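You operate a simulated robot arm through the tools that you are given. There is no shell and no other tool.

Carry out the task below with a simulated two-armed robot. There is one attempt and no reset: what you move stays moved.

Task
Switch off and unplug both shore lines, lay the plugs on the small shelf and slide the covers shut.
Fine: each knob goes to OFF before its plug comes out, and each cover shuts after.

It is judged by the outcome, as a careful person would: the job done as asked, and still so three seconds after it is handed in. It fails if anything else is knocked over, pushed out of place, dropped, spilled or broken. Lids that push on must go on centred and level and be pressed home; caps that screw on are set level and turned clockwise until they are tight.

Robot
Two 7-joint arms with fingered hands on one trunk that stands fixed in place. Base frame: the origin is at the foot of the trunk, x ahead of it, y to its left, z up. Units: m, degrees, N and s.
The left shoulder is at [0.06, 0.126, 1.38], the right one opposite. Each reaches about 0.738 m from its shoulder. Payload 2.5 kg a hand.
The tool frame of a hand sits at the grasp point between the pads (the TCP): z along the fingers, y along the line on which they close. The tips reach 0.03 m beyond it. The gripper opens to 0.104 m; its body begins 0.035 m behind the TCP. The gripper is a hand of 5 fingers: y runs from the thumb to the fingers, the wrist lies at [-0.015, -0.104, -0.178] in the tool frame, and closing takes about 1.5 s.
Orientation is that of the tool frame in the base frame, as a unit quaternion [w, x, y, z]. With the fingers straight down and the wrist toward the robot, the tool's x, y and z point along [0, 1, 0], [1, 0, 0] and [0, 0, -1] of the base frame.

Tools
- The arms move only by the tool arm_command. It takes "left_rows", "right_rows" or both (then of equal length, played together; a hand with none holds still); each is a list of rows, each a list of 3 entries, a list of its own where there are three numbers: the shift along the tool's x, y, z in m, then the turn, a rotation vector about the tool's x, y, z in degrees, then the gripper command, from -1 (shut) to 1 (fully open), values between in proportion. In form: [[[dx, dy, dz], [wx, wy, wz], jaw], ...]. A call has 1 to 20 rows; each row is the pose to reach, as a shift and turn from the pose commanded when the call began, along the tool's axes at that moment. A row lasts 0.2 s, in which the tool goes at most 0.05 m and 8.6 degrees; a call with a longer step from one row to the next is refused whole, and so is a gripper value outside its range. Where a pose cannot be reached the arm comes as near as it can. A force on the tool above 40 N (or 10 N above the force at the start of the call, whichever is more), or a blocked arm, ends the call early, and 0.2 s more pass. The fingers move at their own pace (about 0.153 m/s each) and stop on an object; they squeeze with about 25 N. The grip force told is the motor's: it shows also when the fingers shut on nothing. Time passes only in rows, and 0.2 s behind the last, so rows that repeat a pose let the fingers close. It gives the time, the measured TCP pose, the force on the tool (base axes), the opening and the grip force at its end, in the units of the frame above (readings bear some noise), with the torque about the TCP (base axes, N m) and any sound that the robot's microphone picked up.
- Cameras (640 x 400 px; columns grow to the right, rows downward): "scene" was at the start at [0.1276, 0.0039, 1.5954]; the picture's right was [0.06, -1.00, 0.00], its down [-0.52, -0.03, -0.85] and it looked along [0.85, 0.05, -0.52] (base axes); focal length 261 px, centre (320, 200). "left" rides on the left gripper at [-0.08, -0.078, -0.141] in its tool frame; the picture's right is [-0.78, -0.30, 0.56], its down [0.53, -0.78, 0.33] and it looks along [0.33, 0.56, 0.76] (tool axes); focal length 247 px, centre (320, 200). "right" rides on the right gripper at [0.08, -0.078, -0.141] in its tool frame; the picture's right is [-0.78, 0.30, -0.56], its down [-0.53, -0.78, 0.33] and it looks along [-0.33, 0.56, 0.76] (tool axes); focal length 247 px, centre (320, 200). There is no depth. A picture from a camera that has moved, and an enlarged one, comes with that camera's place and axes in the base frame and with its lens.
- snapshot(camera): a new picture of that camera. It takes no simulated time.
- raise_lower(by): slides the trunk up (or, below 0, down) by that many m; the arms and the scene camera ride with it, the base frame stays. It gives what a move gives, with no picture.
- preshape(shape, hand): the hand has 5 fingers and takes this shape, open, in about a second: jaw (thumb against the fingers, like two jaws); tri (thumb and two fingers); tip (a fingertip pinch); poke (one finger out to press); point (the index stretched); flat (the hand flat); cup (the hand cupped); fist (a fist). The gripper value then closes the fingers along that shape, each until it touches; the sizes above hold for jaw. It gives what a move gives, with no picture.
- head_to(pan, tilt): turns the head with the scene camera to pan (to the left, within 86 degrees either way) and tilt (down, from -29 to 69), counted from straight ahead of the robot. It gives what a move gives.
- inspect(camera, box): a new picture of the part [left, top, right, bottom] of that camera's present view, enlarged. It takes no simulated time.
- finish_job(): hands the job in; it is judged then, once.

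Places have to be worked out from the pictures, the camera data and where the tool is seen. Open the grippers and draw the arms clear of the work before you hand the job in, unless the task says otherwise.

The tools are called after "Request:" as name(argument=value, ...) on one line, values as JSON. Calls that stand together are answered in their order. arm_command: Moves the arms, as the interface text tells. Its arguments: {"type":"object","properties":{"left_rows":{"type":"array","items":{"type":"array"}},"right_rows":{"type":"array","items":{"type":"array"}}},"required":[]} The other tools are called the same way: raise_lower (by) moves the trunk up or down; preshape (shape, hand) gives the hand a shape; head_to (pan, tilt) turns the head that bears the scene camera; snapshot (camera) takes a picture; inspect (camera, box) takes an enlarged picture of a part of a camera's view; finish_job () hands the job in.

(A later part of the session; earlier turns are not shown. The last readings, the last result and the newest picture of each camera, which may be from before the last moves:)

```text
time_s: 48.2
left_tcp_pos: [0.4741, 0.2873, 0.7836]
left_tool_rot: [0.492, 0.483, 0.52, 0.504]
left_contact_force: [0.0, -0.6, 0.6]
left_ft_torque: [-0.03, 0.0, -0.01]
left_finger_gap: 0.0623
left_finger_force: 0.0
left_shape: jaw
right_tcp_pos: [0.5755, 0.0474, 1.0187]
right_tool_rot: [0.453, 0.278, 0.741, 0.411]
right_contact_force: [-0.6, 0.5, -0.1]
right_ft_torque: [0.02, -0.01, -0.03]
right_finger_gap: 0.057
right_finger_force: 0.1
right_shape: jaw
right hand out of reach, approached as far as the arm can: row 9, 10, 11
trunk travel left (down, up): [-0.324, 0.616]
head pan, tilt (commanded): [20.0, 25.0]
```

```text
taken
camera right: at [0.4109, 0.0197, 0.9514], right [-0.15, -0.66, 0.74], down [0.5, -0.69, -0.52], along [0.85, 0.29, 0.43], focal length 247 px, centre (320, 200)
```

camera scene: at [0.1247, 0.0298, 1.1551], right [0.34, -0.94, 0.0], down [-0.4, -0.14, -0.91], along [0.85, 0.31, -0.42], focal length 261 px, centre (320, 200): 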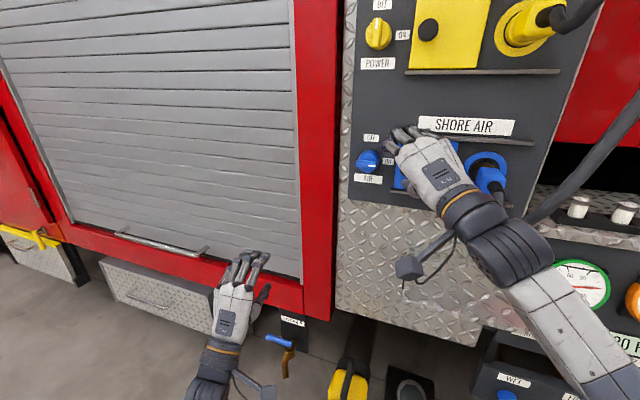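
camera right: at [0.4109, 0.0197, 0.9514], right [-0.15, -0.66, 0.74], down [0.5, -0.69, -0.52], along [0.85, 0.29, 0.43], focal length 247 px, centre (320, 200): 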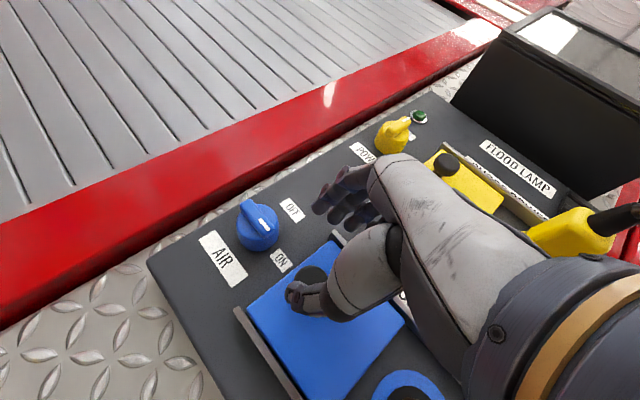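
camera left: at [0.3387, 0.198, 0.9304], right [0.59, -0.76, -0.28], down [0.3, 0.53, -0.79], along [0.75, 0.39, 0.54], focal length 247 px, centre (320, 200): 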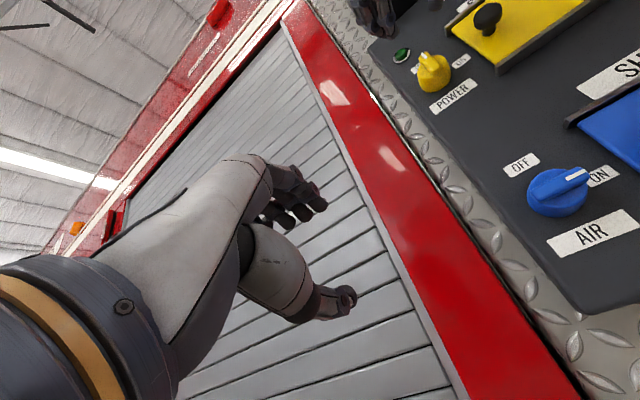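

The orientation was reached but the TCP stopped short at y=0.047 with the thumb close to the blue cover's knob. I retreat straight back, then try a less oblique aim with roll 45°.

Request:
arm_command(right_rows=[[[0.0087, -0.001, -0.018], [0, 0, 0], 0.1], [[0.0174, -0.0016, -0.036], [0, 0, 0], 0.1], [[0.028, 0.007, -0.03], [1.2, -1.8, -4.7], 0.1], [[0.038, 0.014, -0.024], [2.4, -3.6, -9.4], 0.1], [[0.0483, 0.0213, -0.0171], [3.6, -5.4, -14.2], 0.1], [[0.0483, 0.0213, -0.0171], [3.6, -5.4, -14.2], 0.1]])

Request:
snapshot(camera="scene")

Request:
snapshot(camera="right")

```text
time_s: 49.6
left_tcp_pos: [0.4744, 0.2867, 0.7828]
left_tool_rot: [0.492, 0.483, 0.521, 0.503]
left_contact_force: [0.0, -0.4, -0.2]
left_ft_torque: [-0.02, 0.02, -0.01]
left_finger_gap: 0.0626
left_finger_force: 0.1
left_shape: jaw
right_tcp_pos: [0.5485, 0.0559, 0.9943]
right_tool_rot: [0.437, 0.277, 0.77, 0.373]
right_contact_force: [-0.6, -0.1, 0.4]
right_ft_torque: [0.0, 0.03, -0.01]
right_finger_gap: 0.0572
right_finger_force: 0.0
right_shape: jaw
right hand out of reach, approached as far as the arm can: row 1, 2, 3, 4, 5, 6
trunk travel left (down, up): [-0.324, 0.616]
head pan, tilt (commanded): [20.0, 25.0]
```

```text
taken
camera scene: at [0.1247, 0.0301, 1.1551], right [0.34, -0.94, 0.0], down [-0.4, -0.14, -0.91], along [0.85, 0.31, -0.42], focal length 261 px, centre (320, 200)
```

scene: 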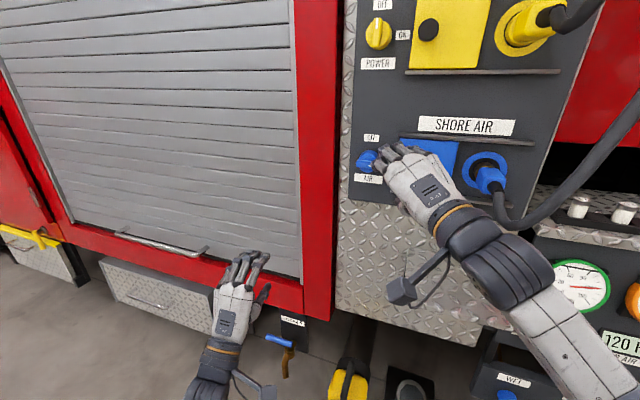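

```text
taken
camera right: at [0.3802, 0.0254, 0.9402], right [-0.1, -0.6, 0.79], down [0.46, -0.73, -0.5], along [0.88, 0.32, 0.35], focal length 247 px, centre (320, 200)
```

right: 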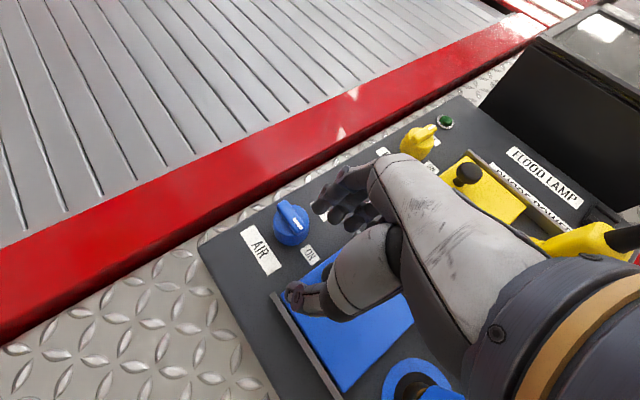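

This elbow-low posture is a dead end, so I roll back to the comfortable palm-left pose. A neater way then: with that pose only the thumb tip reaches the knob's depth, and pushing it straight up along the right side of the bar swings the bar from ON to OFF.

Request:
arm_command(right_rows=[[[0.0, 0.0, -0.002], [-0.4, -0.6, -8.1], 0.2], [[0.0, 0.0, -0.002], [-0.8, -1.2, -16.3], 0.2], [[0.008, 0.007, -0.002], [-1.2, -1.8, -24.4], 0.2], [[0.016, 0.014, -0.002], [-1.5, -2.3, -32.5], 0.2], [[0.023, 0.02, -0.002], [-1.9, -2.9, -40.7], 0.2], [[0.03, 0.026, -0.002], [-2.3, -3.5, -48.8], 0.2], [[0.037, 0.032, -0.002], [-2.7, -4.1, -57], 0.2], [[0.043, 0.037, -0.002], [-3.1, -4.7, -65.1], 0.2], [[0.043, 0.037, -0.002], [-3.1, -4.7, -65.1], 0.2]])

Request:
snapshot(camera="scene")

Request:
snapshot(camera="right")

```text
time_s: 51.6
left_tcp_pos: [0.4754, 0.2868, 0.7846]
left_tool_rot: [0.492, 0.483, 0.52, 0.504]
left_contact_force: [0.1, -0.5, 0.4]
left_ft_torque: [0.03, 0.01, 0.0]
left_finger_gap: 0.0626
left_finger_force: 0.1
left_shape: jaw
right_tcp_pos: [0.5311, 0.1095, 1.0044]
right_tool_rot: [0.605, -0.179, 0.771, 0.089]
right_contact_force: [0.4, 0.3, 0.1]
right_ft_torque: [-0.03, 0.0, 0.01]
right_finger_gap: 0.062
right_finger_force: 0.0
right_shape: jaw
trunk travel left (down, up): [-0.324, 0.616]
head pan, tilt (commanded): [20.0, 25.0]
```

```text
taken
camera scene: at [0.1245, 0.03, 1.1551], right [0.34, -0.94, 0.0], down [-0.4, -0.14, -0.91], along [0.85, 0.31, -0.42], focal length 261 px, centre (320, 200)
```

scene: 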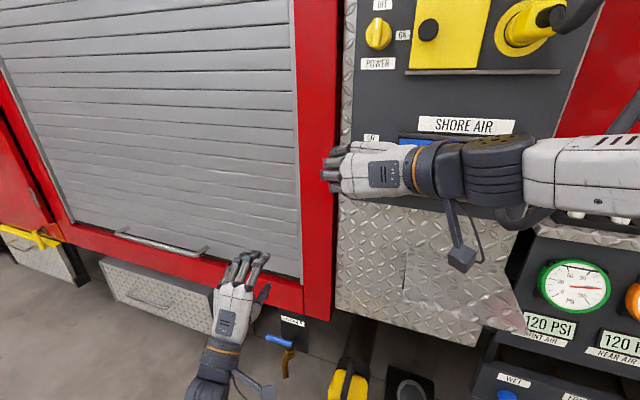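

```text
taken
camera right: at [0.4171, -0.0264, 0.969], right [-0.46, 0.21, 0.86], down [0.7, -0.51, 0.49], along [0.54, 0.84, 0.09], focal length 247 px, centre (320, 200)
```

right: 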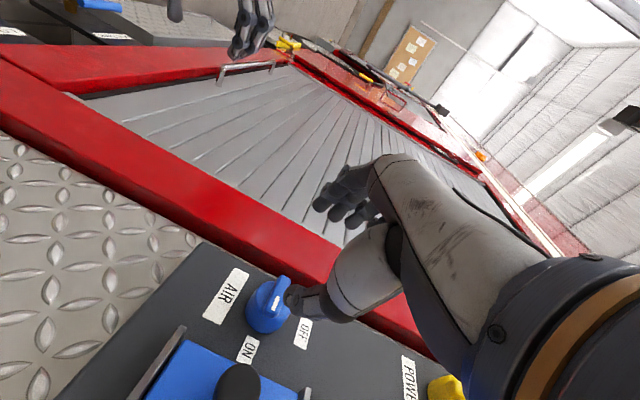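

The arm is back in the good pose, TCP (0.531, 0.110, 1.004), and the thumb tip ray agrees with my model. I place the thumb below-right of the blue bar's pointer end (thumb centre y≈0.095, z≈0.976, tip x≈0.629).

Request:
arm_command(right_rows=[[[0.012, 0.006, 0.013], [0, 0, 0], 0.2], [[0.0238, 0.0111, 0.0257], [0, 0, 0], 0.2], [[0.0195, 0.003, 0.0445], [0, 0, 0], 0.2], [[0.0153, -0.0048, 0.0632], [0, 0, 0], 0.2], [[0.0153, -0.0048, 0.0632], [0, 0, 0], 0.2]])

Request:
inspect(camera="right", box=[200, 180, 400, 380])

Request:
snapshot(camera="left")

```text
time_s: 52.8
left_tcp_pos: [0.4756, 0.2868, 0.7829]
left_tool_rot: [0.492, 0.483, 0.52, 0.503]
left_contact_force: [0.8, -0.3, 0.6]
left_ft_torque: [0.01, -0.02, 0.01]
left_finger_gap: 0.0627
left_finger_force: 0.1
left_shape: jaw
right_tcp_pos: [0.5884, 0.1244, 0.9749]
right_tool_rot: [0.605, -0.178, 0.771, 0.088]
right_contact_force: [0.0, 0.4, 0.4]
right_ft_torque: [0.0, -0.01, -0.02]
right_finger_gap: 0.062
right_finger_force: 0.0
right_shape: jaw
trunk travel left (down, up): [-0.324, 0.616]
head pan, tilt (commanded): [20.0, 25.0]
```

```text
2.00 times, centred on (300, 280) of right
camera zoom: at [0.4734, -0.0103, 0.9382], right [-0.46, 0.21, 0.87], down [0.7, -0.51, 0.49], along [0.54, 0.84, 0.09], focal length 494 px, centre (360, 40)
```

zoom: 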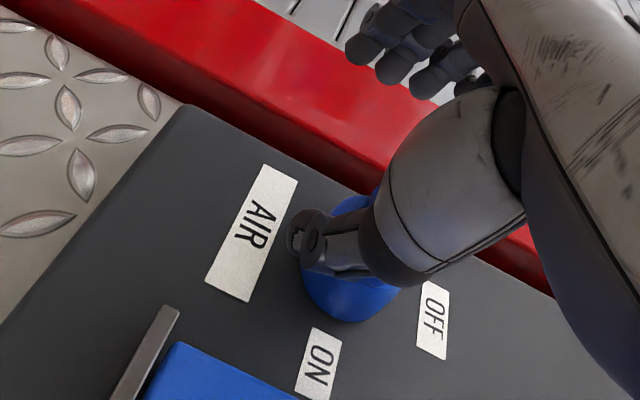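

```text
taken
camera left: at [0.3387, 0.198, 0.7096], right [0.59, -0.76, -0.28], down [0.3, 0.53, -0.79], along [0.75, 0.39, 0.54], focal length 247 px, centre (320, 200)
```

left: 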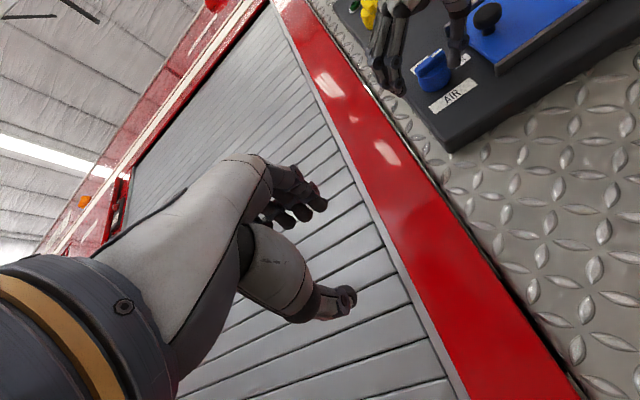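

Request:
inspect(camera="left", box=[350, 20, 530, 140])

```text
3.33 times, centred on (440, 80) of left
camera zoom: at [0.3387, 0.198, 0.7096], right [0.59, -0.76, -0.28], down [0.3, 0.53, -0.79], along [0.75, 0.39, 0.54], focal length 823 px, centre (-80, 600)
```

zoom: 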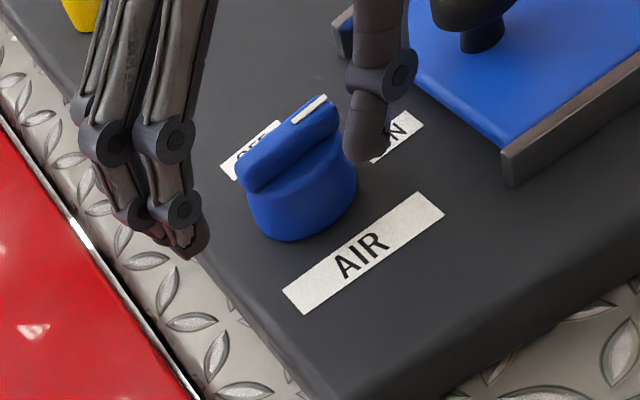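

The thumb tip sits just below and right of the blue pointer end, as intended. I push straight up 42 mm to swing the bar counter-clockwise.

Request:
arm_command(right_rows=[[[-0.0068, -0.0006, -0.0018], [0, 0, 0], 0.2], [[-0.0135, -0.0011, -0.0035], [0, 0, 0], 0.2], [[-0.0203, -0.0017, -0.0053], [0, 0, 0], 0.2], [[-0.027, -0.0022, -0.0071], [0, 0, 0], 0.2], [[-0.0338, -0.0028, -0.0089], [0, 0, 0], 0.2], [[-0.0405, -0.0033, -0.0106], [0, 0, 0], 0.2], [[-0.0405, -0.0033, -0.0106], [0, 0, 0], 0.2]])

Request:
inspect(camera="left", box=[350, 20, 530, 140])

Request:
inspect(camera="right", box=[200, 180, 400, 380])

```text
time_s: 54.4
left_tcp_pos: [0.4761, 0.2864, 0.7842]
left_tool_rot: [0.492, 0.484, 0.52, 0.503]
left_contact_force: [0.1, 0.0, -0.4]
left_ft_torque: [-0.01, -0.02, 0.0]
left_finger_gap: 0.0625
left_finger_force: 0.1
left_shape: jaw
right_tcp_pos: [0.5858, 0.1247, 1.0186]
right_tool_rot: [0.606, -0.178, 0.77, 0.089]
right_contact_force: [-0.4, -0.2, -1.3]
right_ft_torque: [0.0, 0.04, -0.03]
right_finger_gap: 0.0626
right_finger_force: 0.1
right_shape: jaw
trunk travel left (down, up): [-0.324, 0.616]
head pan, tilt (commanded): [20.0, 25.0]
```

```text
3.33 times, centred on (440, 80) of left
camera zoom: at [0.3387, 0.198, 0.7097], right [0.59, -0.76, -0.28], down [0.3, 0.53, -0.79], along [0.75, 0.39, 0.54], focal length 823 px, centre (-80, 600)
```

zoom: 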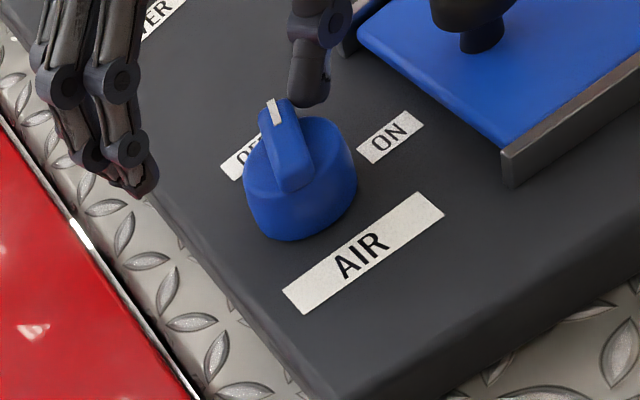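

```text
2.00 times, centred on (300, 280) of right
camera zoom: at [0.4728, -0.0103, 0.9817], right [-0.46, 0.21, 0.87], down [0.7, -0.51, 0.49], along [0.54, 0.84, 0.09], focal length 494 px, centre (360, 40)
```

zoom: 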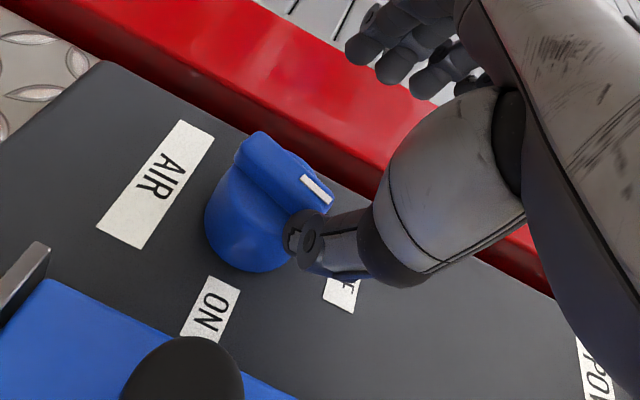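

The bar swung to about 70° with almost no force. I nudge the thumb left 5 mm to bring it upright and check.

Request:
arm_command(right_rows=[[[-0.0004, 0.0023, 0.0009], [0, 0, 0], 0.2], [[-0.0008, 0.0046, 0.0018], [0, 0, 0], 0.2], [[-0.0008, 0.0046, 0.0018], [0, 0, 0], 0.2]])

Request:
inspect(camera="left", box=[350, 20, 530, 140])

Request:
inspect(camera="right", box=[200, 180, 400, 380])

```text
time_s: 55.2
left_tcp_pos: [0.4752, 0.2872, 0.7837]
left_tool_rot: [0.492, 0.483, 0.52, 0.504]
left_contact_force: [0.6, -0.3, 0.6]
left_ft_torque: [0.0, 0.05, 0.0]
left_finger_gap: 0.0627
left_finger_force: 0.1
left_shape: jaw
right_tcp_pos: [0.5868, 0.1302, 1.019]
right_tool_rot: [0.606, -0.177, 0.771, 0.088]
right_contact_force: [0.7, -0.6, -0.1]
right_ft_torque: [-0.01, -0.01, -0.03]
right_finger_gap: 0.0629
right_finger_force: 0.1
right_shape: jaw
trunk travel left (down, up): [-0.324, 0.616]
head pan, tilt (commanded): [20.0, 25.0]
```

```text
3.33 times, centred on (440, 80) of left
camera zoom: at [0.3387, 0.198, 0.7097], right [0.59, -0.76, -0.28], down [0.3, 0.53, -0.79], along [0.75, 0.39, 0.54], focal length 823 px, centre (-80, 600)
```

zoom: 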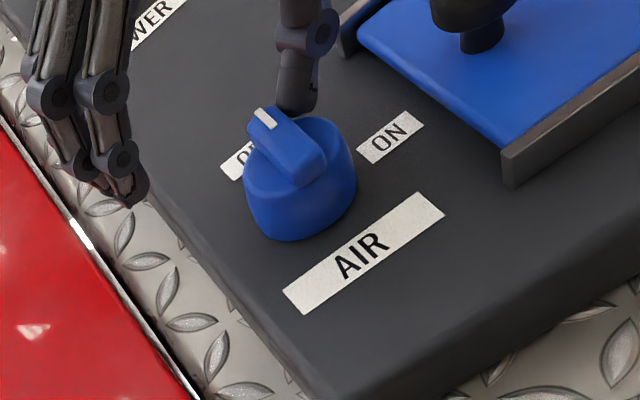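

```text
2.00 times, centred on (300, 280) of right
camera zoom: at [0.4734, -0.0054, 0.9819], right [-0.46, 0.21, 0.87], down [0.7, -0.51, 0.49], along [0.54, 0.84, 0.09], focal length 494 px, centre (360, 40)
```

zoom: 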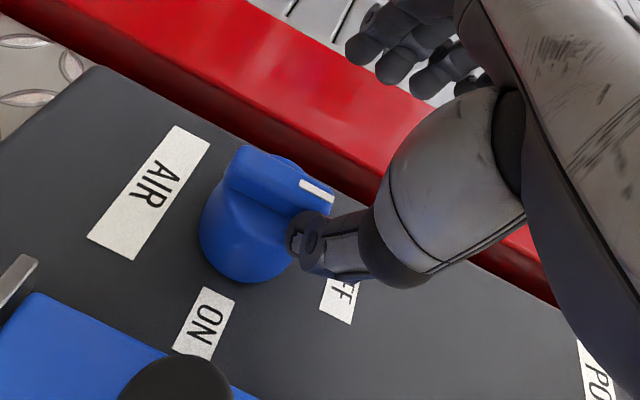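

Blue knob is now upright at OFF as well (bar parallel to the AIR→OFF line, no load on the hand). I withdraw the right hand straight back and out to the right, then study the plugs.

Request:
arm_command(right_rows=[[[0.0, -0.012, -0.0], [0, 0, 0], 0.2], [[0.006, -0.003, -0.03], [0, 0, 0], 0.2], [[0.01, 0.006, -0.055], [0, 0, 0], 0.2], [[0.01, -0.02, -0.085], [0, 0, 0], 0.2], [[0.01, -0.06, -0.1], [0, 0, 0], 0.2], [[0.01, -0.1, -0.115], [0, 0, 0], 0.2], [[0.01, -0.14, -0.13], [0, 0, 0], 0.2], [[0.01, -0.18, -0.14], [0, 0, 0], 0.2], [[0.01, -0.22, -0.15], [0, 0, 0], 0.2], [[0.01, -0.26, -0.16], [0, 0, 0], 0.2], [[0.01, -0.26, -0.16], [0, 0, 0], 0.2]])

Request:
head_to(pan=0, tilt=10)

Request:
snapshot(camera="scene")

Request:
snapshot(camera="right")

```text
time_s: 57.6
left_tcp_pos: [0.4748, 0.286, 0.7839]
left_tool_rot: [0.492, 0.484, 0.52, 0.504]
left_contact_force: [0.5, 0.1, 0.3]
left_ft_torque: [0.02, 0.0, 0.03]
left_finger_gap: 0.0625
left_finger_force: 0.2
left_shape: jaw
right_tcp_pos: [0.5446, -0.1675, 1.0666]
right_tool_rot: [0.606, -0.177, 0.771, 0.09]
right_contact_force: [1.2, -0.2, -0.4]
right_ft_torque: [-0.02, 0.01, -0.02]
right_finger_gap: 0.0623
right_finger_force: 0.1
right_shape: jaw
right hand out of reach, approached as far as the arm can: row 10, 11
trunk travel left (down, up): [-0.324, 0.616]
head pan, tilt (commanded): [20.0, 25.0]
```

```text
time_s: 58.4
left_tcp_pos: [0.4749, 0.2867, 0.7843]
left_tool_rot: [0.492, 0.483, 0.521, 0.504]
left_contact_force: [0.7, 0.1, 0.3]
left_ft_torque: [0.03, -0.01, -0.01]
left_finger_gap: 0.0624
left_finger_force: 0.1
left_shape: jaw
right_tcp_pos: [0.5448, -0.1677, 1.0676]
right_tool_rot: [0.606, -0.178, 0.77, 0.09]
right_contact_force: [0.7, 0.0, 0.4]
right_ft_torque: [0.0, -0.01, 0.01]
right_finger_gap: 0.0624
right_finger_force: 0.0
right_shape: jaw
trunk travel left (down, up): [-0.324, 0.616]
head pan, tilt (commanded): [0.0, 10.0]
```

```text
taken
camera scene: at [0.131, -0.0015, 1.1794], right [0.0, -1.0, 0.0], down [-0.17, 0.0, -0.98], along [0.98, 0.0, -0.17], focal length 261 px, centre (320, 200)
```

scene: 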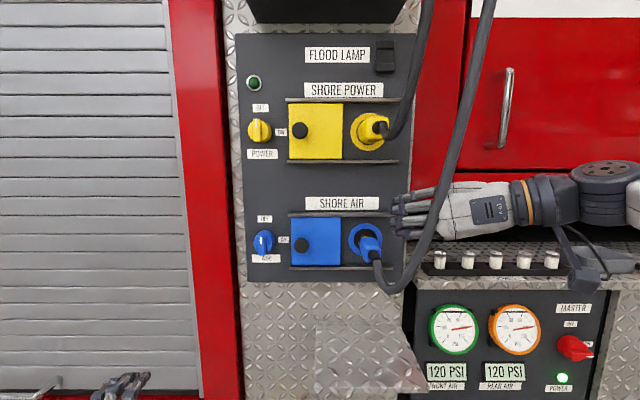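

```text
taken
camera right: at [0.4317, -0.3032, 1.0307], right [-0.46, 0.2, 0.87], down [0.71, -0.51, 0.49], along [0.54, 0.84, 0.09], focal length 247 px, centre (320, 200)
```

right: 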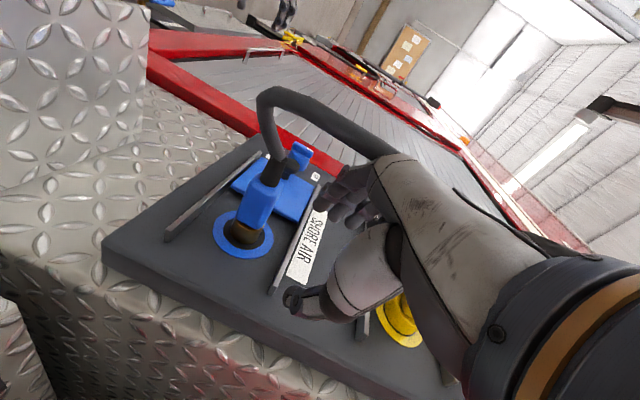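

Both knob marks point up. The hand ended closer to the panel than planned, but no contact; I zoom in on both plugs.

Request:
inspect(camera="scene", box=[330, 90, 430, 180])

Request:
inspect(camera="scene", box=[330, 195, 430, 285])

Request:
inspect(camera="right", box=[180, 70, 420, 320])

Request:
inspect(camera="scene", box=[230, 90, 330, 280])

```text
4.44 times, centred on (380, 135) of scene
camera zoom: at [0.131, -0.0015, 1.1794], right [0.0, -1.0, 0.0], down [-0.17, 0.0, -0.98], along [0.98, 0.0, -0.17], focal length 1158 px, centre (53, 489)
```

zoom: 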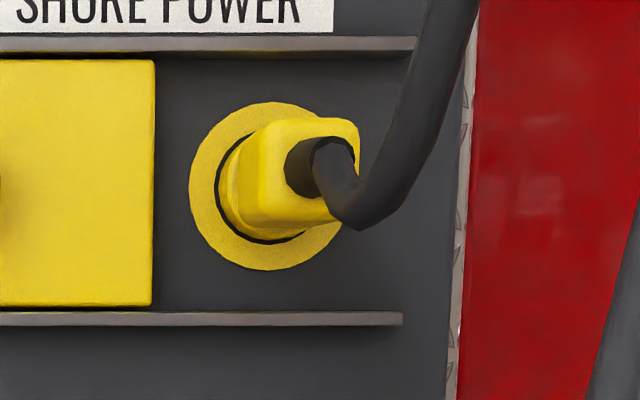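

```text
4.44 times, centred on (380, 240) of scene
camera zoom: at [0.131, -0.0015, 1.1794], right [0.0, -1.0, 0.0], down [-0.17, 0.0, -0.98], along [0.98, 0.0, -0.17], focal length 1158 px, centre (53, 22)
```

zoom: 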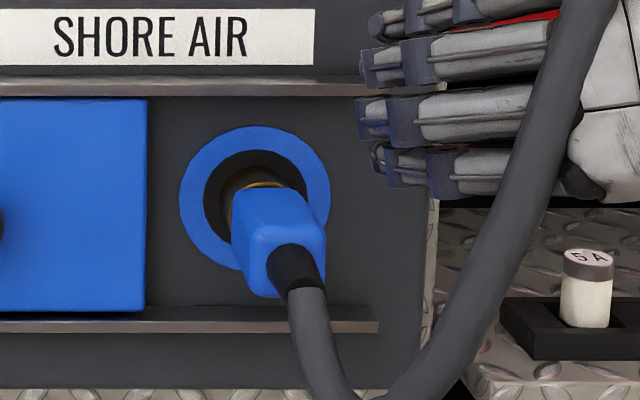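

```text
1.60 times, centred on (300, 195) of right
camera zoom: at [0.4317, -0.3032, 1.0307], right [-0.46, 0.2, 0.87], down [0.71, -0.51, 0.49], along [0.54, 0.84, 0.09], focal length 395 px, centre (352, 208)
```

zoom: 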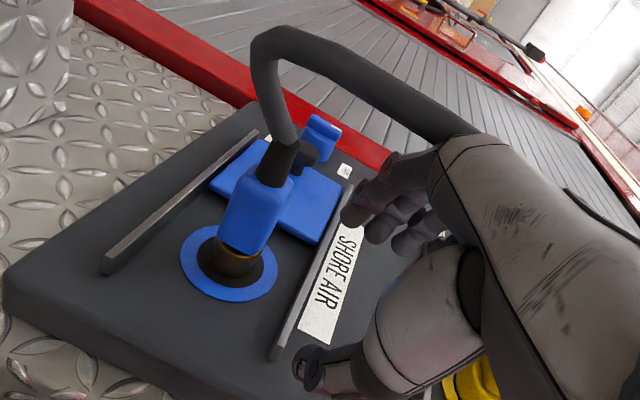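

```text
2.11 times, centred on (280, 185) of scene
camera zoom: at [0.131, -0.0015, 1.1794], right [0.0, -1.0, 0.0], down [-0.17, 0.0, -0.98], along [0.98, 0.0, -0.17], focal length 549 px, centre (404, 232)
```

zoom: 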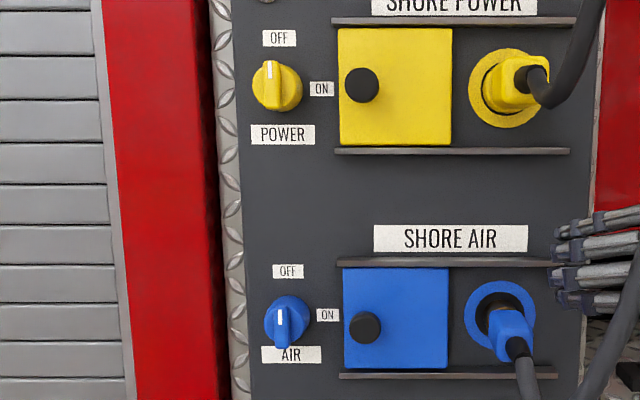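

Front view confirms: both marks up; yellow plug axis y≈-0.097, z≈1.222, handle end x≈0.577; blue plug y≈-0.098, z≈1.001, end x≈0.578. I pull the right hand back and reorient it for gripping the plugs from the sides, fingers pitched 45° down.

Request:
arm_command(right_rows=[[[0.008, 0.002, -0.03], [0, 0, 0], 0.2], [[0.016, 0.005, -0.06], [0, 0, 0], 0.2], [[0.0235, 0.007, -0.0917], [0, 0, 0], 0.2], [[0.0235, 0.007, -0.0917], [3.5, 6.2, 3.1], 0.2], [[0.0235, 0.007, -0.0917], [7, 12.3, 6.1], 0.2], [[0.0235, 0.007, -0.0917], [10.6, 18.5, 9.2], 0.2], [[0.0235, 0.007, -0.0917], [14.1, 24.6, 12.2], 0.2], [[0.0235, 0.007, -0.0917], [17.6, 30.8, 15.3], 0.2], [[0.0235, 0.007, -0.0917], [17.6, 30.8, 15.3], 0.2]])

Request:
snapshot(camera="scene")

```text
time_s: 60.4
left_tcp_pos: [0.4745, 0.2863, 0.7834]
left_tool_rot: [0.492, 0.484, 0.52, 0.504]
left_contact_force: [-0.2, 0.4, -1.0]
left_ft_torque: [-0.01, 0.02, -0.03]
left_finger_gap: 0.0625
left_finger_force: 0.0
left_shape: jaw
right_tcp_pos: [0.4591, 0.0363, 1.0591]
right_tool_rot: [0.396, -0.016, 0.917, 0.035]
right_contact_force: [-0.7, -0.5, 0.0]
right_ft_torque: [0.0, -0.01, -0.03]
right_finger_gap: 0.0625
right_finger_force: 0.1
right_shape: jaw
right hand out of reach, approached as far as the arm can: row 1, 2, 3, 4, 5, 6, 7, 8, 9
trunk travel left (down, up): [-0.324, 0.616]
head pan, tilt (commanded): [0.0, 10.0]
```

```text
taken
camera scene: at [0.1311, -0.0016, 1.1795], right [0.0, -1.0, 0.0], down [-0.17, 0.0, -0.98], along [0.98, 0.0, -0.17], focal length 261 px, centre (320, 200)
```

scene: 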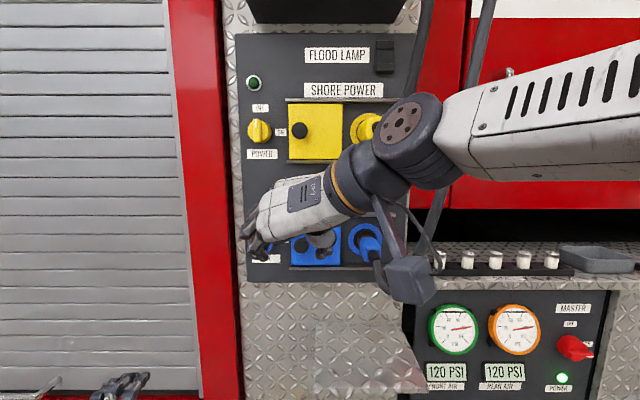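

The right arm cannot hold that grip as far right as the plugs; by mirror symmetry the left arm can (it did this for the mirrored side). I park the right arm in its starting-type posture and bring the left arm back to its starting-type posture (fingers down).

Request:
arm_command(right_rows=[[[0.001, -0.019, -0.01], [3.1, 2.6, 6.6], 0.2], [[0.002, -0.039, -0.02], [6.1, 5.1, 13.3], 0.2], [[0.003, -0.058, -0.03], [9.2, 7.7, 19.9], 0.2], [[0.004, -0.078, -0.04], [12.2, 10.3, 26.6], 0.2], [[0.005, -0.097, -0.05], [15.3, 12.8, 33.2], 0.2], [[0.0055, -0.116, -0.055], [18.4, 15.4, 39.8], 0.2], [[0.006, -0.136, -0.06], [21.4, 18, 46.5], 0.2], [[0.007, -0.155, -0.062], [24.5, 20.6, 53.1], 0.2], [[0.008, -0.174, -0.062], [27.6, 23.1, 59.7], 0.2], [[0.009, -0.194, -0.062], [30.6, 25.7, 66.4], 0.2], [[0.01, -0.213, -0.062], [33.7, 28.3, 73], 0.2], [[0.011, -0.232, -0.062], [36.7, 30.8, 79.7], 0.2], [[0.0119, -0.252, -0.0623], [39.8, 33.4, 86.3], 0.2]], left_rows=[[[-0.005, 0.015, -0.01], [7.5, 0, 0], 0.2], [[-0.01, 0.03, -0.02], [15, 0, 0], 0.2], [[-0.015, 0.045, -0.02], [22.5, 0, 0], 0.2], [[-0.02, 0.06, -0.02], [30, 0, 0], 0.2], [[-0.025, 0.075, -0.02], [37.5, 0, 0], 0.2], [[-0.03, 0.09, -0.02], [45, 0, 0], 0.2], [[-0.035, 0.105, -0.02], [52.5, 0, 0], 0.2], [[-0.04, 0.12, -0.02], [60, 0, 0], 0.2], [[-0.045, 0.135, -0.015], [67.5, 0, 0], 0.2], [[-0.05, 0.15, -0.01], [75, 0, 0], 0.2], [[-0.055, 0.165, -0.005], [82.5, 0, 0], 0.2], [[-0.06, 0.18, 0.0], [90, 0, 0], 0.2], [[-0.063, 0.183, 0.005], [90, 0, 0], 0.2]])

Request:
head_to(pan=0, tilt=25)

Request:
snapshot(camera="scene")

```text
time_s: 61.3
left_tcp_pos: [0.4558, 0.2691, 0.836]
left_tool_rot: [0.375, 0.58, 0.618, 0.377]
left_contact_force: [0.1, -0.5, 0.0]
left_ft_torque: [0.04, -0.03, -0.02]
left_finger_gap: 0.0628
left_finger_force: 0.1
left_shape: jaw
right_tcp_pos: [0.4767, 0.0543, 1.0662]
right_tool_rot: [0.282, 0.212, 0.927, 0.128]
right_contact_force: [-0.4, -0.6, -0.6]
right_ft_torque: [0.0, 0.03, 0.0]
right_finger_gap: 0.0626
right_finger_force: 0.1
right_shape: jaw
right hand out of reach, approached as far as the arm can: row 1, 2, 3, 4
trunk travel left (down, up): [-0.324, 0.616]
head pan, tilt (commanded): [0.0, 10.0]
stopped in row 4 (right hand): the arm was blocked; the commanded pose is now the measured one
```

```text
time_s: 62.1
left_tcp_pos: [0.4565, 0.2682, 0.8354]
left_tool_rot: [0.375, 0.58, 0.617, 0.376]
left_contact_force: [0.3, 0.7, -0.3]
left_ft_torque: [-0.03, 0.02, 0.0]
left_finger_gap: 0.0625
left_finger_force: 0.1
left_shape: jaw
right_tcp_pos: [0.4773, 0.0531, 1.0653]
right_tool_rot: [0.28, 0.213, 0.927, 0.129]
right_contact_force: [-0.3, 0.3, -0.8]
right_ft_torque: [-0.02, 0.0, 0.0]
right_finger_gap: 0.0625
right_finger_force: 0.0
right_shape: jaw
trunk travel left (down, up): [-0.324, 0.616]
head pan, tilt (commanded): [0.0, 25.0]
```

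```text
taken
camera scene: at [0.1312, 0.0011, 1.1649], right [0.03, -1.0, 0.0], down [-0.32, -0.01, -0.95], along [0.95, 0.03, -0.32], focal length 261 px, centre (320, 200)
```

scene: 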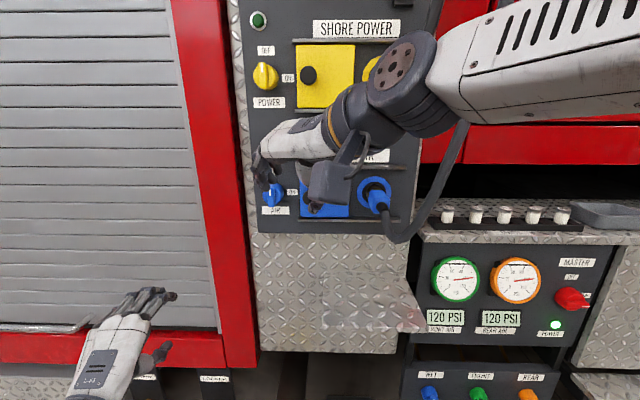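

The right elbow fouled the head again. I send the right hand toward a plain fingers-forward, palm-down pose in front of its own shoulder, which should bring the elbow down and clear.

Request:
arm_command(right_rows=[[[-0.009, -0.024, -0.003], [-4.5, -3.5, 5.4], 0.2], [[-0.018, -0.047, -0.007], [-9.1, -7, 10.7], 0.2], [[-0.027, -0.071, -0.01], [-13.6, -10.5, 16.1], 0.2], [[-0.036, -0.094, -0.014], [-18.1, -14, 21.5], 0.2], [[-0.045, -0.118, -0.017], [-22.7, -17.5, 26.9], 0.2], [[-0.055, -0.141, -0.02], [-27.2, -20.9, 32.2], 0.2], [[-0.064, -0.165, -0.024], [-31.7, -24.4, 37.6], 0.2], [[-0.073, -0.189, -0.027], [-36.2, -27.9, 43], 0.2], [[-0.082, -0.212, -0.03], [-40.8, -31.4, 48.3], 0.2], [[-0.091, -0.236, -0.034], [-45.3, -34.9, 53.7], 0.2], [[-0.091, -0.236, -0.034], [-45.3, -34.9, 53.7], 0.2]])

Request:
snapshot(camera="scene")

```text
time_s: 64.5
left_tcp_pos: [0.4553, 0.269, 0.8358]
left_tool_rot: [0.375, 0.579, 0.618, 0.377]
left_contact_force: [-0.1, -1.1, 0.1]
left_ft_torque: [-0.01, -0.01, 0.02]
left_finger_gap: 0.0628
left_finger_force: 0.0
left_shape: jaw
right_tcp_pos: [0.4368, -0.2377, 1.0574]
right_tool_rot: [0.5, 0.497, 0.502, 0.501]
right_contact_force: [-0.3, 1.0, -0.6]
right_ft_torque: [-0.01, 0.01, 0.03]
right_finger_gap: 0.0624
right_finger_force: 0.0
right_shape: jaw
right hand out of reach, approached as far as the arm can: row 1, 2, 6, 7, 8, 9, 10, 11
trunk travel left (down, up): [-0.324, 0.616]
head pan, tilt (commanded): [0.0, 25.0]
```

```text
taken
camera scene: at [0.1301, -0.0019, 1.1551], right [0.0, -1.0, 0.0], down [-0.42, 0.0, -0.91], along [0.91, 0.0, -0.42], focal length 261 px, centre (320, 200)
```

scene: 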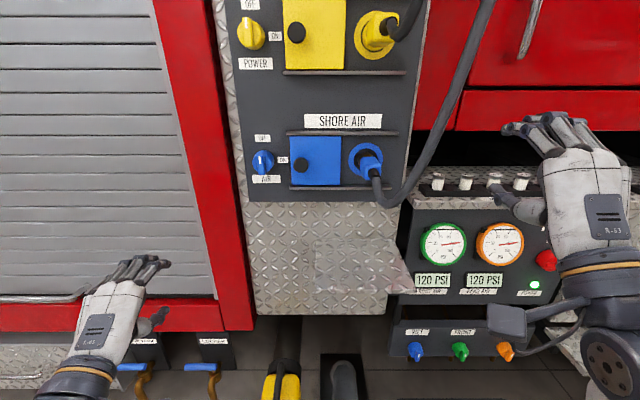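

The right arm is parked with its elbow low. Now I shift it a little further right and back, and bring the left hand across to (0.47, -0.03, 1.03), rolling toward thumb-left.

Request:
arm_command(left_rows=[[[-0.03, 0.017, -0.008], [-1.3, -1.6, 4.5], 0.2], [[-0.061, 0.034, -0.016], [-2.6, -3.3, 9], 0.2], [[-0.091, 0.05, -0.024], [-3.9, -4.9, 13.6], 0.2], [[-0.122, 0.067, -0.032], [-5.2, -6.5, 18.1], 0.2], [[-0.152, 0.084, -0.04], [-6.5, -8.2, 22.6], 0.2], [[-0.183, 0.101, -0.048], [-7.7, -9.8, 27.1], 0.2], [[-0.213, 0.118, -0.056], [-9, -11.4, 31.6], 0.2], [[-0.244, 0.135, -0.064], [-10.3, -13, 36.2], 0.2], [[-0.274, 0.152, -0.072], [-11.6, -14.7, 40.7], 0.2], [[-0.305, 0.168, -0.08], [-12.9, -16.3, 45.2], 0.2], [[-0.305, 0.168, -0.08], [-12.9, -16.3, 45.2], 0.2]], right_rows=[[[-0.01, 0, -0.006], [0, 0, 0], 0.2], [[-0.02, 0, -0.012], [0, 0, 0], 0.2], [[-0.03, 0, -0.018], [0, 0, 0], 0.2], [[-0.04, 0, -0.024], [0, 0, 0], 0.2], [[-0.05, 0, -0.03], [0, 0, 0], 0.2], [[-0.06, 0, -0.036], [0, 0, 0], 0.2], [[-0.07, 0, -0.042], [0, 0, 0], 0.2], [[-0.08, 0, -0.048], [0, 0, 0], 0.2], [[-0.09, 0, -0.054], [0, 0, 0], 0.2], [[-0.09, 0, -0.06], [0, 0, 0], 0.2], [[-0.09, 0, -0.06], [0, 0, 0], 0.2]])

Request:
snapshot(camera="scene")

```text
time_s: 66.9
left_tcp_pos: [0.4693, -0.0299, 1.0293]
left_tool_rot: [0.343, 0.773, 0.246, 0.473]
left_contact_force: [-0.1, 0.4, 0.0]
left_ft_torque: [-0.04, -0.06, 0.03]
left_finger_gap: 0.0626
left_finger_force: 0.1
left_shape: jaw
right_tcp_pos: [0.3789, -0.3269, 1.0552]
right_tool_rot: [0.501, 0.497, 0.501, 0.5]
right_contact_force: [-0.6, 0.3, -0.7]
right_ft_torque: [0.01, 0.01, 0.0]
right_finger_gap: 0.0621
right_finger_force: 0.0
right_shape: jaw
trunk travel left (down, up): [-0.324, 0.616]
head pan, tilt (commanded): [0.0, 25.0]
```

```text
taken
camera scene: at [0.1301, -0.0017, 1.1551], right [0.0, -1.0, 0.0], down [-0.42, 0.0, -0.91], along [0.91, 0.0, -0.42], focal length 261 px, centre (320, 200)
```

scene: 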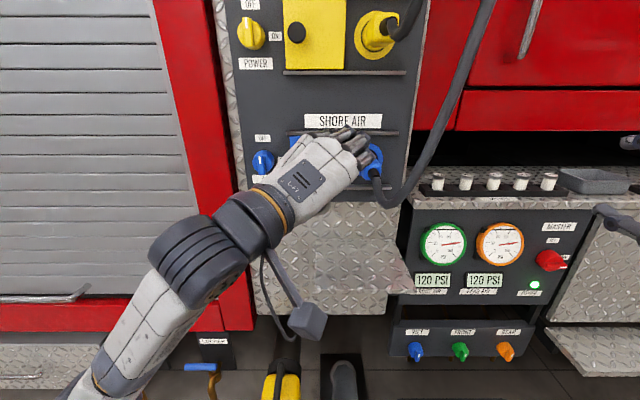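

The left arm follows exactly. I continue rolling it to thumb-left/fingers-right with 37° pitch down, above the blue plug and short of the panel.

Request:
arm_command(left_rows=[[[-0.001, 0.01, 0], [3.3, -1.3, 6.3], 0.2], [[-0.002, 0.02, 0], [6.7, -2.6, 12.6], 0.2], [[-0.003, 0.03, 0], [10, -3.9, 18.9], 0.2], [[-0.004, 0.04, 0], [13.3, -5.3, 25.3], 0.2], [[-0.005, 0.05, 0], [16.6, -6.6, 31.6], 0.2], [[-0.006, 0.06, -0.001], [20, -7.9, 37.9], 0.2], [[-0.007, 0.07, -0.001], [23.3, -9.2, 44.2], 0.2], [[-0.007, 0.07, -0.001], [23.3, -9.2, 44.2], 0.2]])

Request:
snapshot(camera="scene")

Request:
snapshot(camera="left")

```text
time_s: 68.7
left_tcp_pos: [0.4715, -0.0801, 1.0811]
left_tool_rot: [0.001, 0.895, -0.001, 0.447]
left_contact_force: [-0.5, 0.8, -0.4]
left_ft_torque: [-0.01, 0.0, 0.03]
left_finger_gap: 0.0625
left_finger_force: 0.1
left_shape: jaw
right_tcp_pos: [0.3792, -0.3267, 1.055]
right_tool_rot: [0.501, 0.497, 0.501, 0.5]
right_contact_force: [0.0, 0.2, -0.2]
right_ft_torque: [-0.02, 0.02, -0.02]
right_finger_gap: 0.0622
right_finger_force: 0.0
right_shape: jaw
trunk travel left (down, up): [-0.324, 0.616]
head pan, tilt (commanded): [0.0, 25.0]
```

```text
taken
camera scene: at [0.1301, -0.0017, 1.1551], right [0.0, -1.0, 0.0], down [-0.42, 0.0, -0.91], along [0.91, 0.0, -0.42], focal length 261 px, centre (320, 200)
```

scene: 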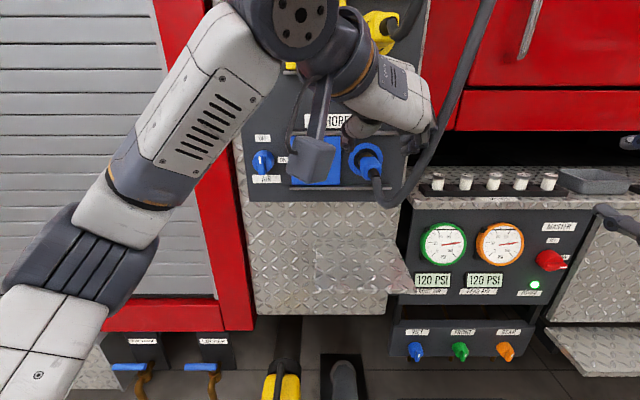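

```text
taken
camera left: at [0.313, -0.0016, 1.1023], right [-0.02, 0.29, -0.96], down [0.59, 0.78, 0.23], along [0.81, -0.56, -0.19], focal length 247 px, centre (320, 200)
```

left: 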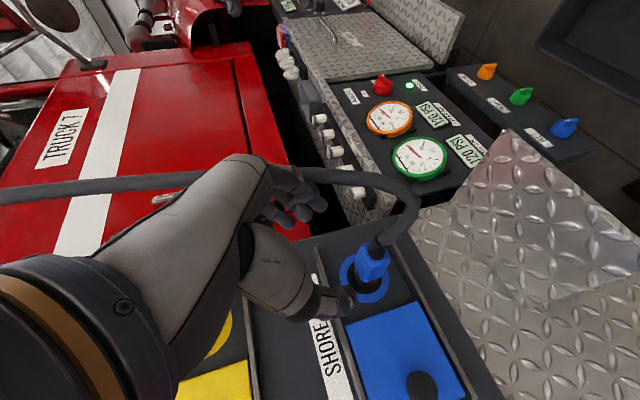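

The left arm reaches this exactly: TCP (0.4715, -0.080, 1.081), thumb left, fingers right, pitched 37° down. I check the "tri" hand shape (thumb and two fingers) for gripping the plugs with little hanging below.

Request:
preshape(shape="tri", hand="left")

Request:
inspect(camera="left", box=[160, 120, 440, 360])

Request:
inspect(camera="scene", box=[240, 0, 480, 220])

```text
time_s: 69.6
left_tcp_pos: [0.4719, -0.0797, 1.0812]
left_tool_rot: [0.001, 0.895, 0.0, 0.447]
left_contact_force: [0.5, 0.4, 0.8]
left_ft_torque: [0.01, -0.03, 0.02]
left_finger_gap: 0.1042
left_finger_force: 0.1
left_shape: tri
right_tcp_pos: [0.3792, -0.3265, 1.0547]
right_tool_rot: [0.502, 0.498, 0.501, 0.5]
right_contact_force: [0.2, -0.5, 0.3]
right_ft_torque: [-0.01, 0.0, 0.02]
right_finger_gap: 0.0622
right_finger_force: 0.1
right_shape: jaw
trunk travel left (down, up): [-0.324, 0.616]
head pan, tilt (commanded): [0.0, 25.0]
```

```text
1.67 times, centred on (300, 240) of left
camera zoom: at [0.3131, -0.0014, 1.1021], right [-0.02, 0.29, -0.96], down [0.59, 0.78, 0.23], along [0.81, -0.56, -0.19], focal length 412 px, centre (353, 133)
```

zoom: 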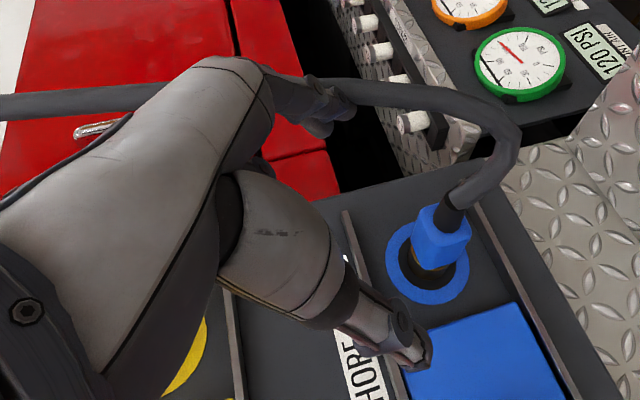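

```text
1.82 times, centred on (360, 110) of scene
camera zoom: at [0.1301, -0.0016, 1.1551], right [0.0, -1.0, 0.0], down [-0.42, 0.0, -0.91], along [0.91, 0.0, -0.42], focal length 474 px, centre (247, 364)
```

zoom: 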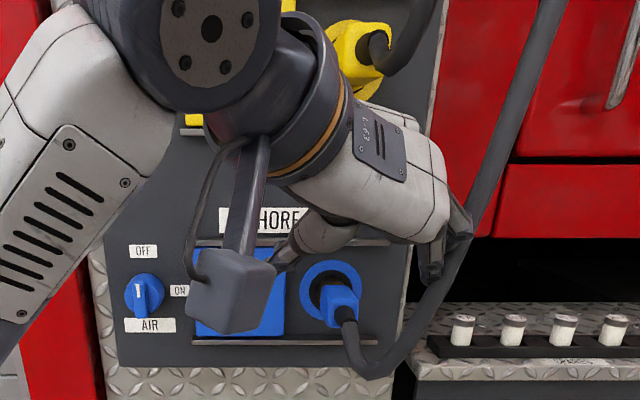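

I half close the tri shape to see where the finger pads come together.

Request:
arm_command(left_rows=[[[0, 0, 0], [0, 0, 0], 0.2], [[0, 0, 0], [0, 0, 0], -0.4], [[0, 0, 0], [0, 0, 0], -0.4], [[0, 0, 0], [0, 0, 0], -0.4]])

Request:
inspect(camera="left", box=[200, 120, 400, 360])

Request:
inspect(camera="scene", box=[320, 60, 480, 200])

```text
time_s: 70.6
left_tcp_pos: [0.4725, -0.0805, 1.0813]
left_tool_rot: [0.003, 0.895, 0.0, 0.447]
left_contact_force: [0.0, 0.7, -0.3]
left_ft_torque: [0.0, -0.03, -0.01]
left_finger_gap: 0.0313
left_finger_force: 0.0
left_shape: tri
right_tcp_pos: [0.379, -0.3266, 1.0544]
right_tool_rot: [0.501, 0.498, 0.501, 0.5]
right_contact_force: [-0.4, -0.1, 0.6]
right_ft_torque: [0.03, 0.01, -0.01]
right_finger_gap: 0.0624
right_finger_force: 0.0
right_shape: jaw
trunk travel left (down, up): [-0.324, 0.616]
head pan, tilt (commanded): [0.0, 25.0]
```

```text
1.67 times, centred on (300, 240) of left
camera zoom: at [0.3131, -0.0014, 1.1021], right [-0.02, 0.29, -0.96], down [0.59, 0.78, 0.23], along [0.81, -0.56, -0.19], focal length 412 px, centre (353, 133)
```

zoom: 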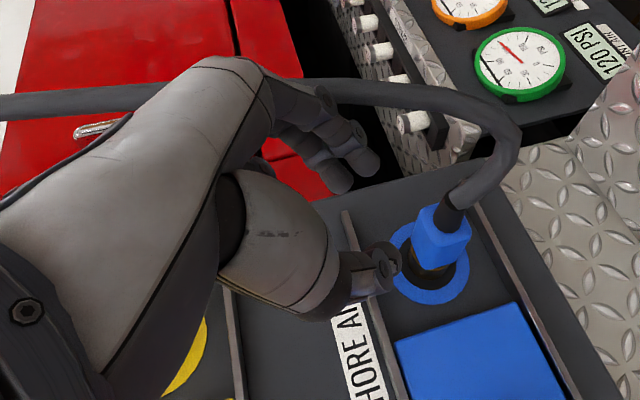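

```text
2.86 times, centred on (400, 130) of scene
camera zoom: at [0.1301, -0.0016, 1.1551], right [0.0, -1.0, 0.0], down [-0.42, 0.0, -0.91], along [0.91, 0.0, -0.42], focal length 745 px, centre (91, 400)
```

zoom: 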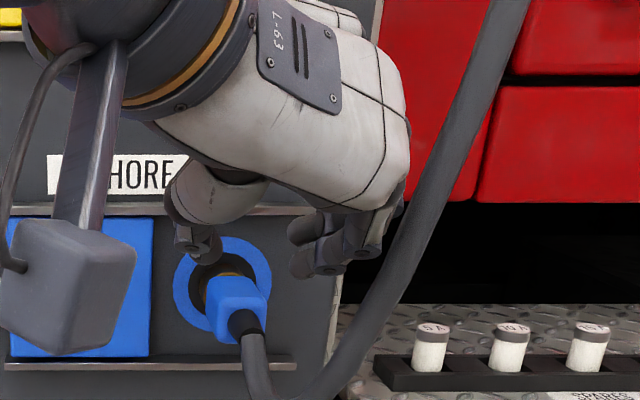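

In tri, the thumb opposes the index near the tool axis with the middle finger above, so nothing hangs below – good for setting plugs down. I raise the trunk 0.2 to bring this hand to the yellow plug's height.

Request:
raise_lower(by=0.2)

Request:
arm_command(left_rows=[[[0.01, 0.005, 0.01], [0, 0, 0], 0.0], [[0.02, 0.01, 0.02], [0, 0, 0], 0.2], [[0.033, 0.0165, 0.029], [0, 0, 0], 0.25], [[0.033, 0.0165, 0.029], [0, 0, 0], 0.25]])

Request:
head_to(pan=-12, tilt=20)

Request:
snapshot(camera="scene")

Request:
snapshot(camera="left")

```text
time_s: 72.8
left_tcp_pos: [0.4729, -0.0792, 1.2821]
left_tool_rot: [0.002, 0.895, 0.001, 0.447]
left_contact_force: [0.5, 0.3, 0.9]
left_ft_torque: [-0.01, 0.0, 0.01]
left_finger_gap: 0.0314
left_finger_force: 0.1
left_shape: tri
right_tcp_pos: [0.3785, -0.3266, 1.2545]
right_tool_rot: [0.501, 0.498, 0.501, 0.5]
right_contact_force: [-0.2, 0.1, -0.2]
right_ft_torque: [0.0, 0.0, 0.0]
right_finger_gap: 0.0623
right_finger_force: 0.0
right_shape: jaw
trunk travel left (down, up): [-0.524, 0.416]
head pan, tilt (commanded): [0.0, 25.0]
```

```text
time_s: 73.8
left_tcp_pos: [0.5151, -0.0978, 1.2891]
left_tool_rot: [0.001, 0.895, 0.0, 0.447]
left_contact_force: [-0.5, -0.3, -0.1]
left_ft_torque: [-0.01, 0.02, 0.0]
left_finger_gap: 0.0644
left_finger_force: 0.1
left_shape: tri
right_tcp_pos: [0.3793, -0.3285, 1.2552]
right_tool_rot: [0.501, 0.497, 0.502, 0.501]
right_contact_force: [0.3, 0.6, -0.5]
right_ft_torque: [0.0, 0.03, 0.01]
right_finger_gap: 0.0621
right_finger_force: 0.0
right_shape: jaw
trunk travel left (down, up): [-0.524, 0.416]
head pan, tilt (commanded): [0.0, 25.0]
```

```text
time_s: 74.5
left_tcp_pos: [0.5154, -0.0971, 1.2908]
left_tool_rot: [0.002, 0.894, 0.0, 0.447]
left_contact_force: [-0.1, -1.3, -0.1]
left_ft_torque: [-0.02, -0.01, 0.01]
left_finger_gap: 0.0643
left_finger_force: 0.0
left_shape: tri
right_tcp_pos: [0.3788, -0.327, 1.2544]
right_tool_rot: [0.502, 0.498, 0.501, 0.5]
right_contact_force: [0.2, 0.8, 0.0]
right_ft_torque: [0.02, 0.06, -0.01]
right_finger_gap: 0.0624
right_finger_force: 0.0
right_shape: jaw
trunk travel left (down, up): [-0.524, 0.416]
head pan, tilt (commanded): [-12.0, 20.0]
```

```text
taken
camera scene: at [0.1291, -0.0209, 1.3632], right [-0.21, -0.98, 0.0], down [-0.33, 0.07, -0.94], along [0.92, -0.19, -0.34], focal length 261 px, centre (320, 200)
```

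scene: 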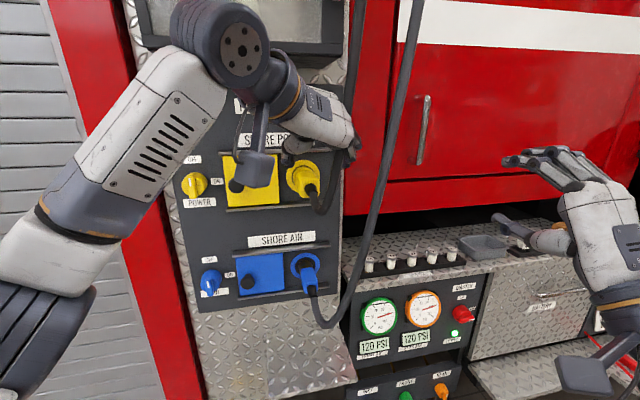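

```text
taken
camera left: at [0.3561, -0.0182, 1.3108], right [-0.02, 0.29, -0.96], down [0.59, 0.78, 0.23], along [0.81, -0.56, -0.19], focal length 247 px, centre (320, 200)
```

left: 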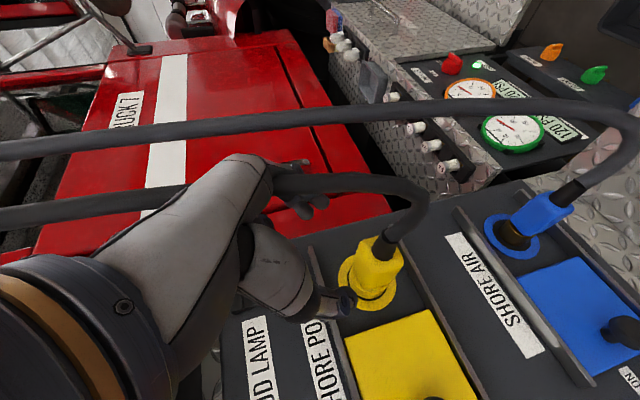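

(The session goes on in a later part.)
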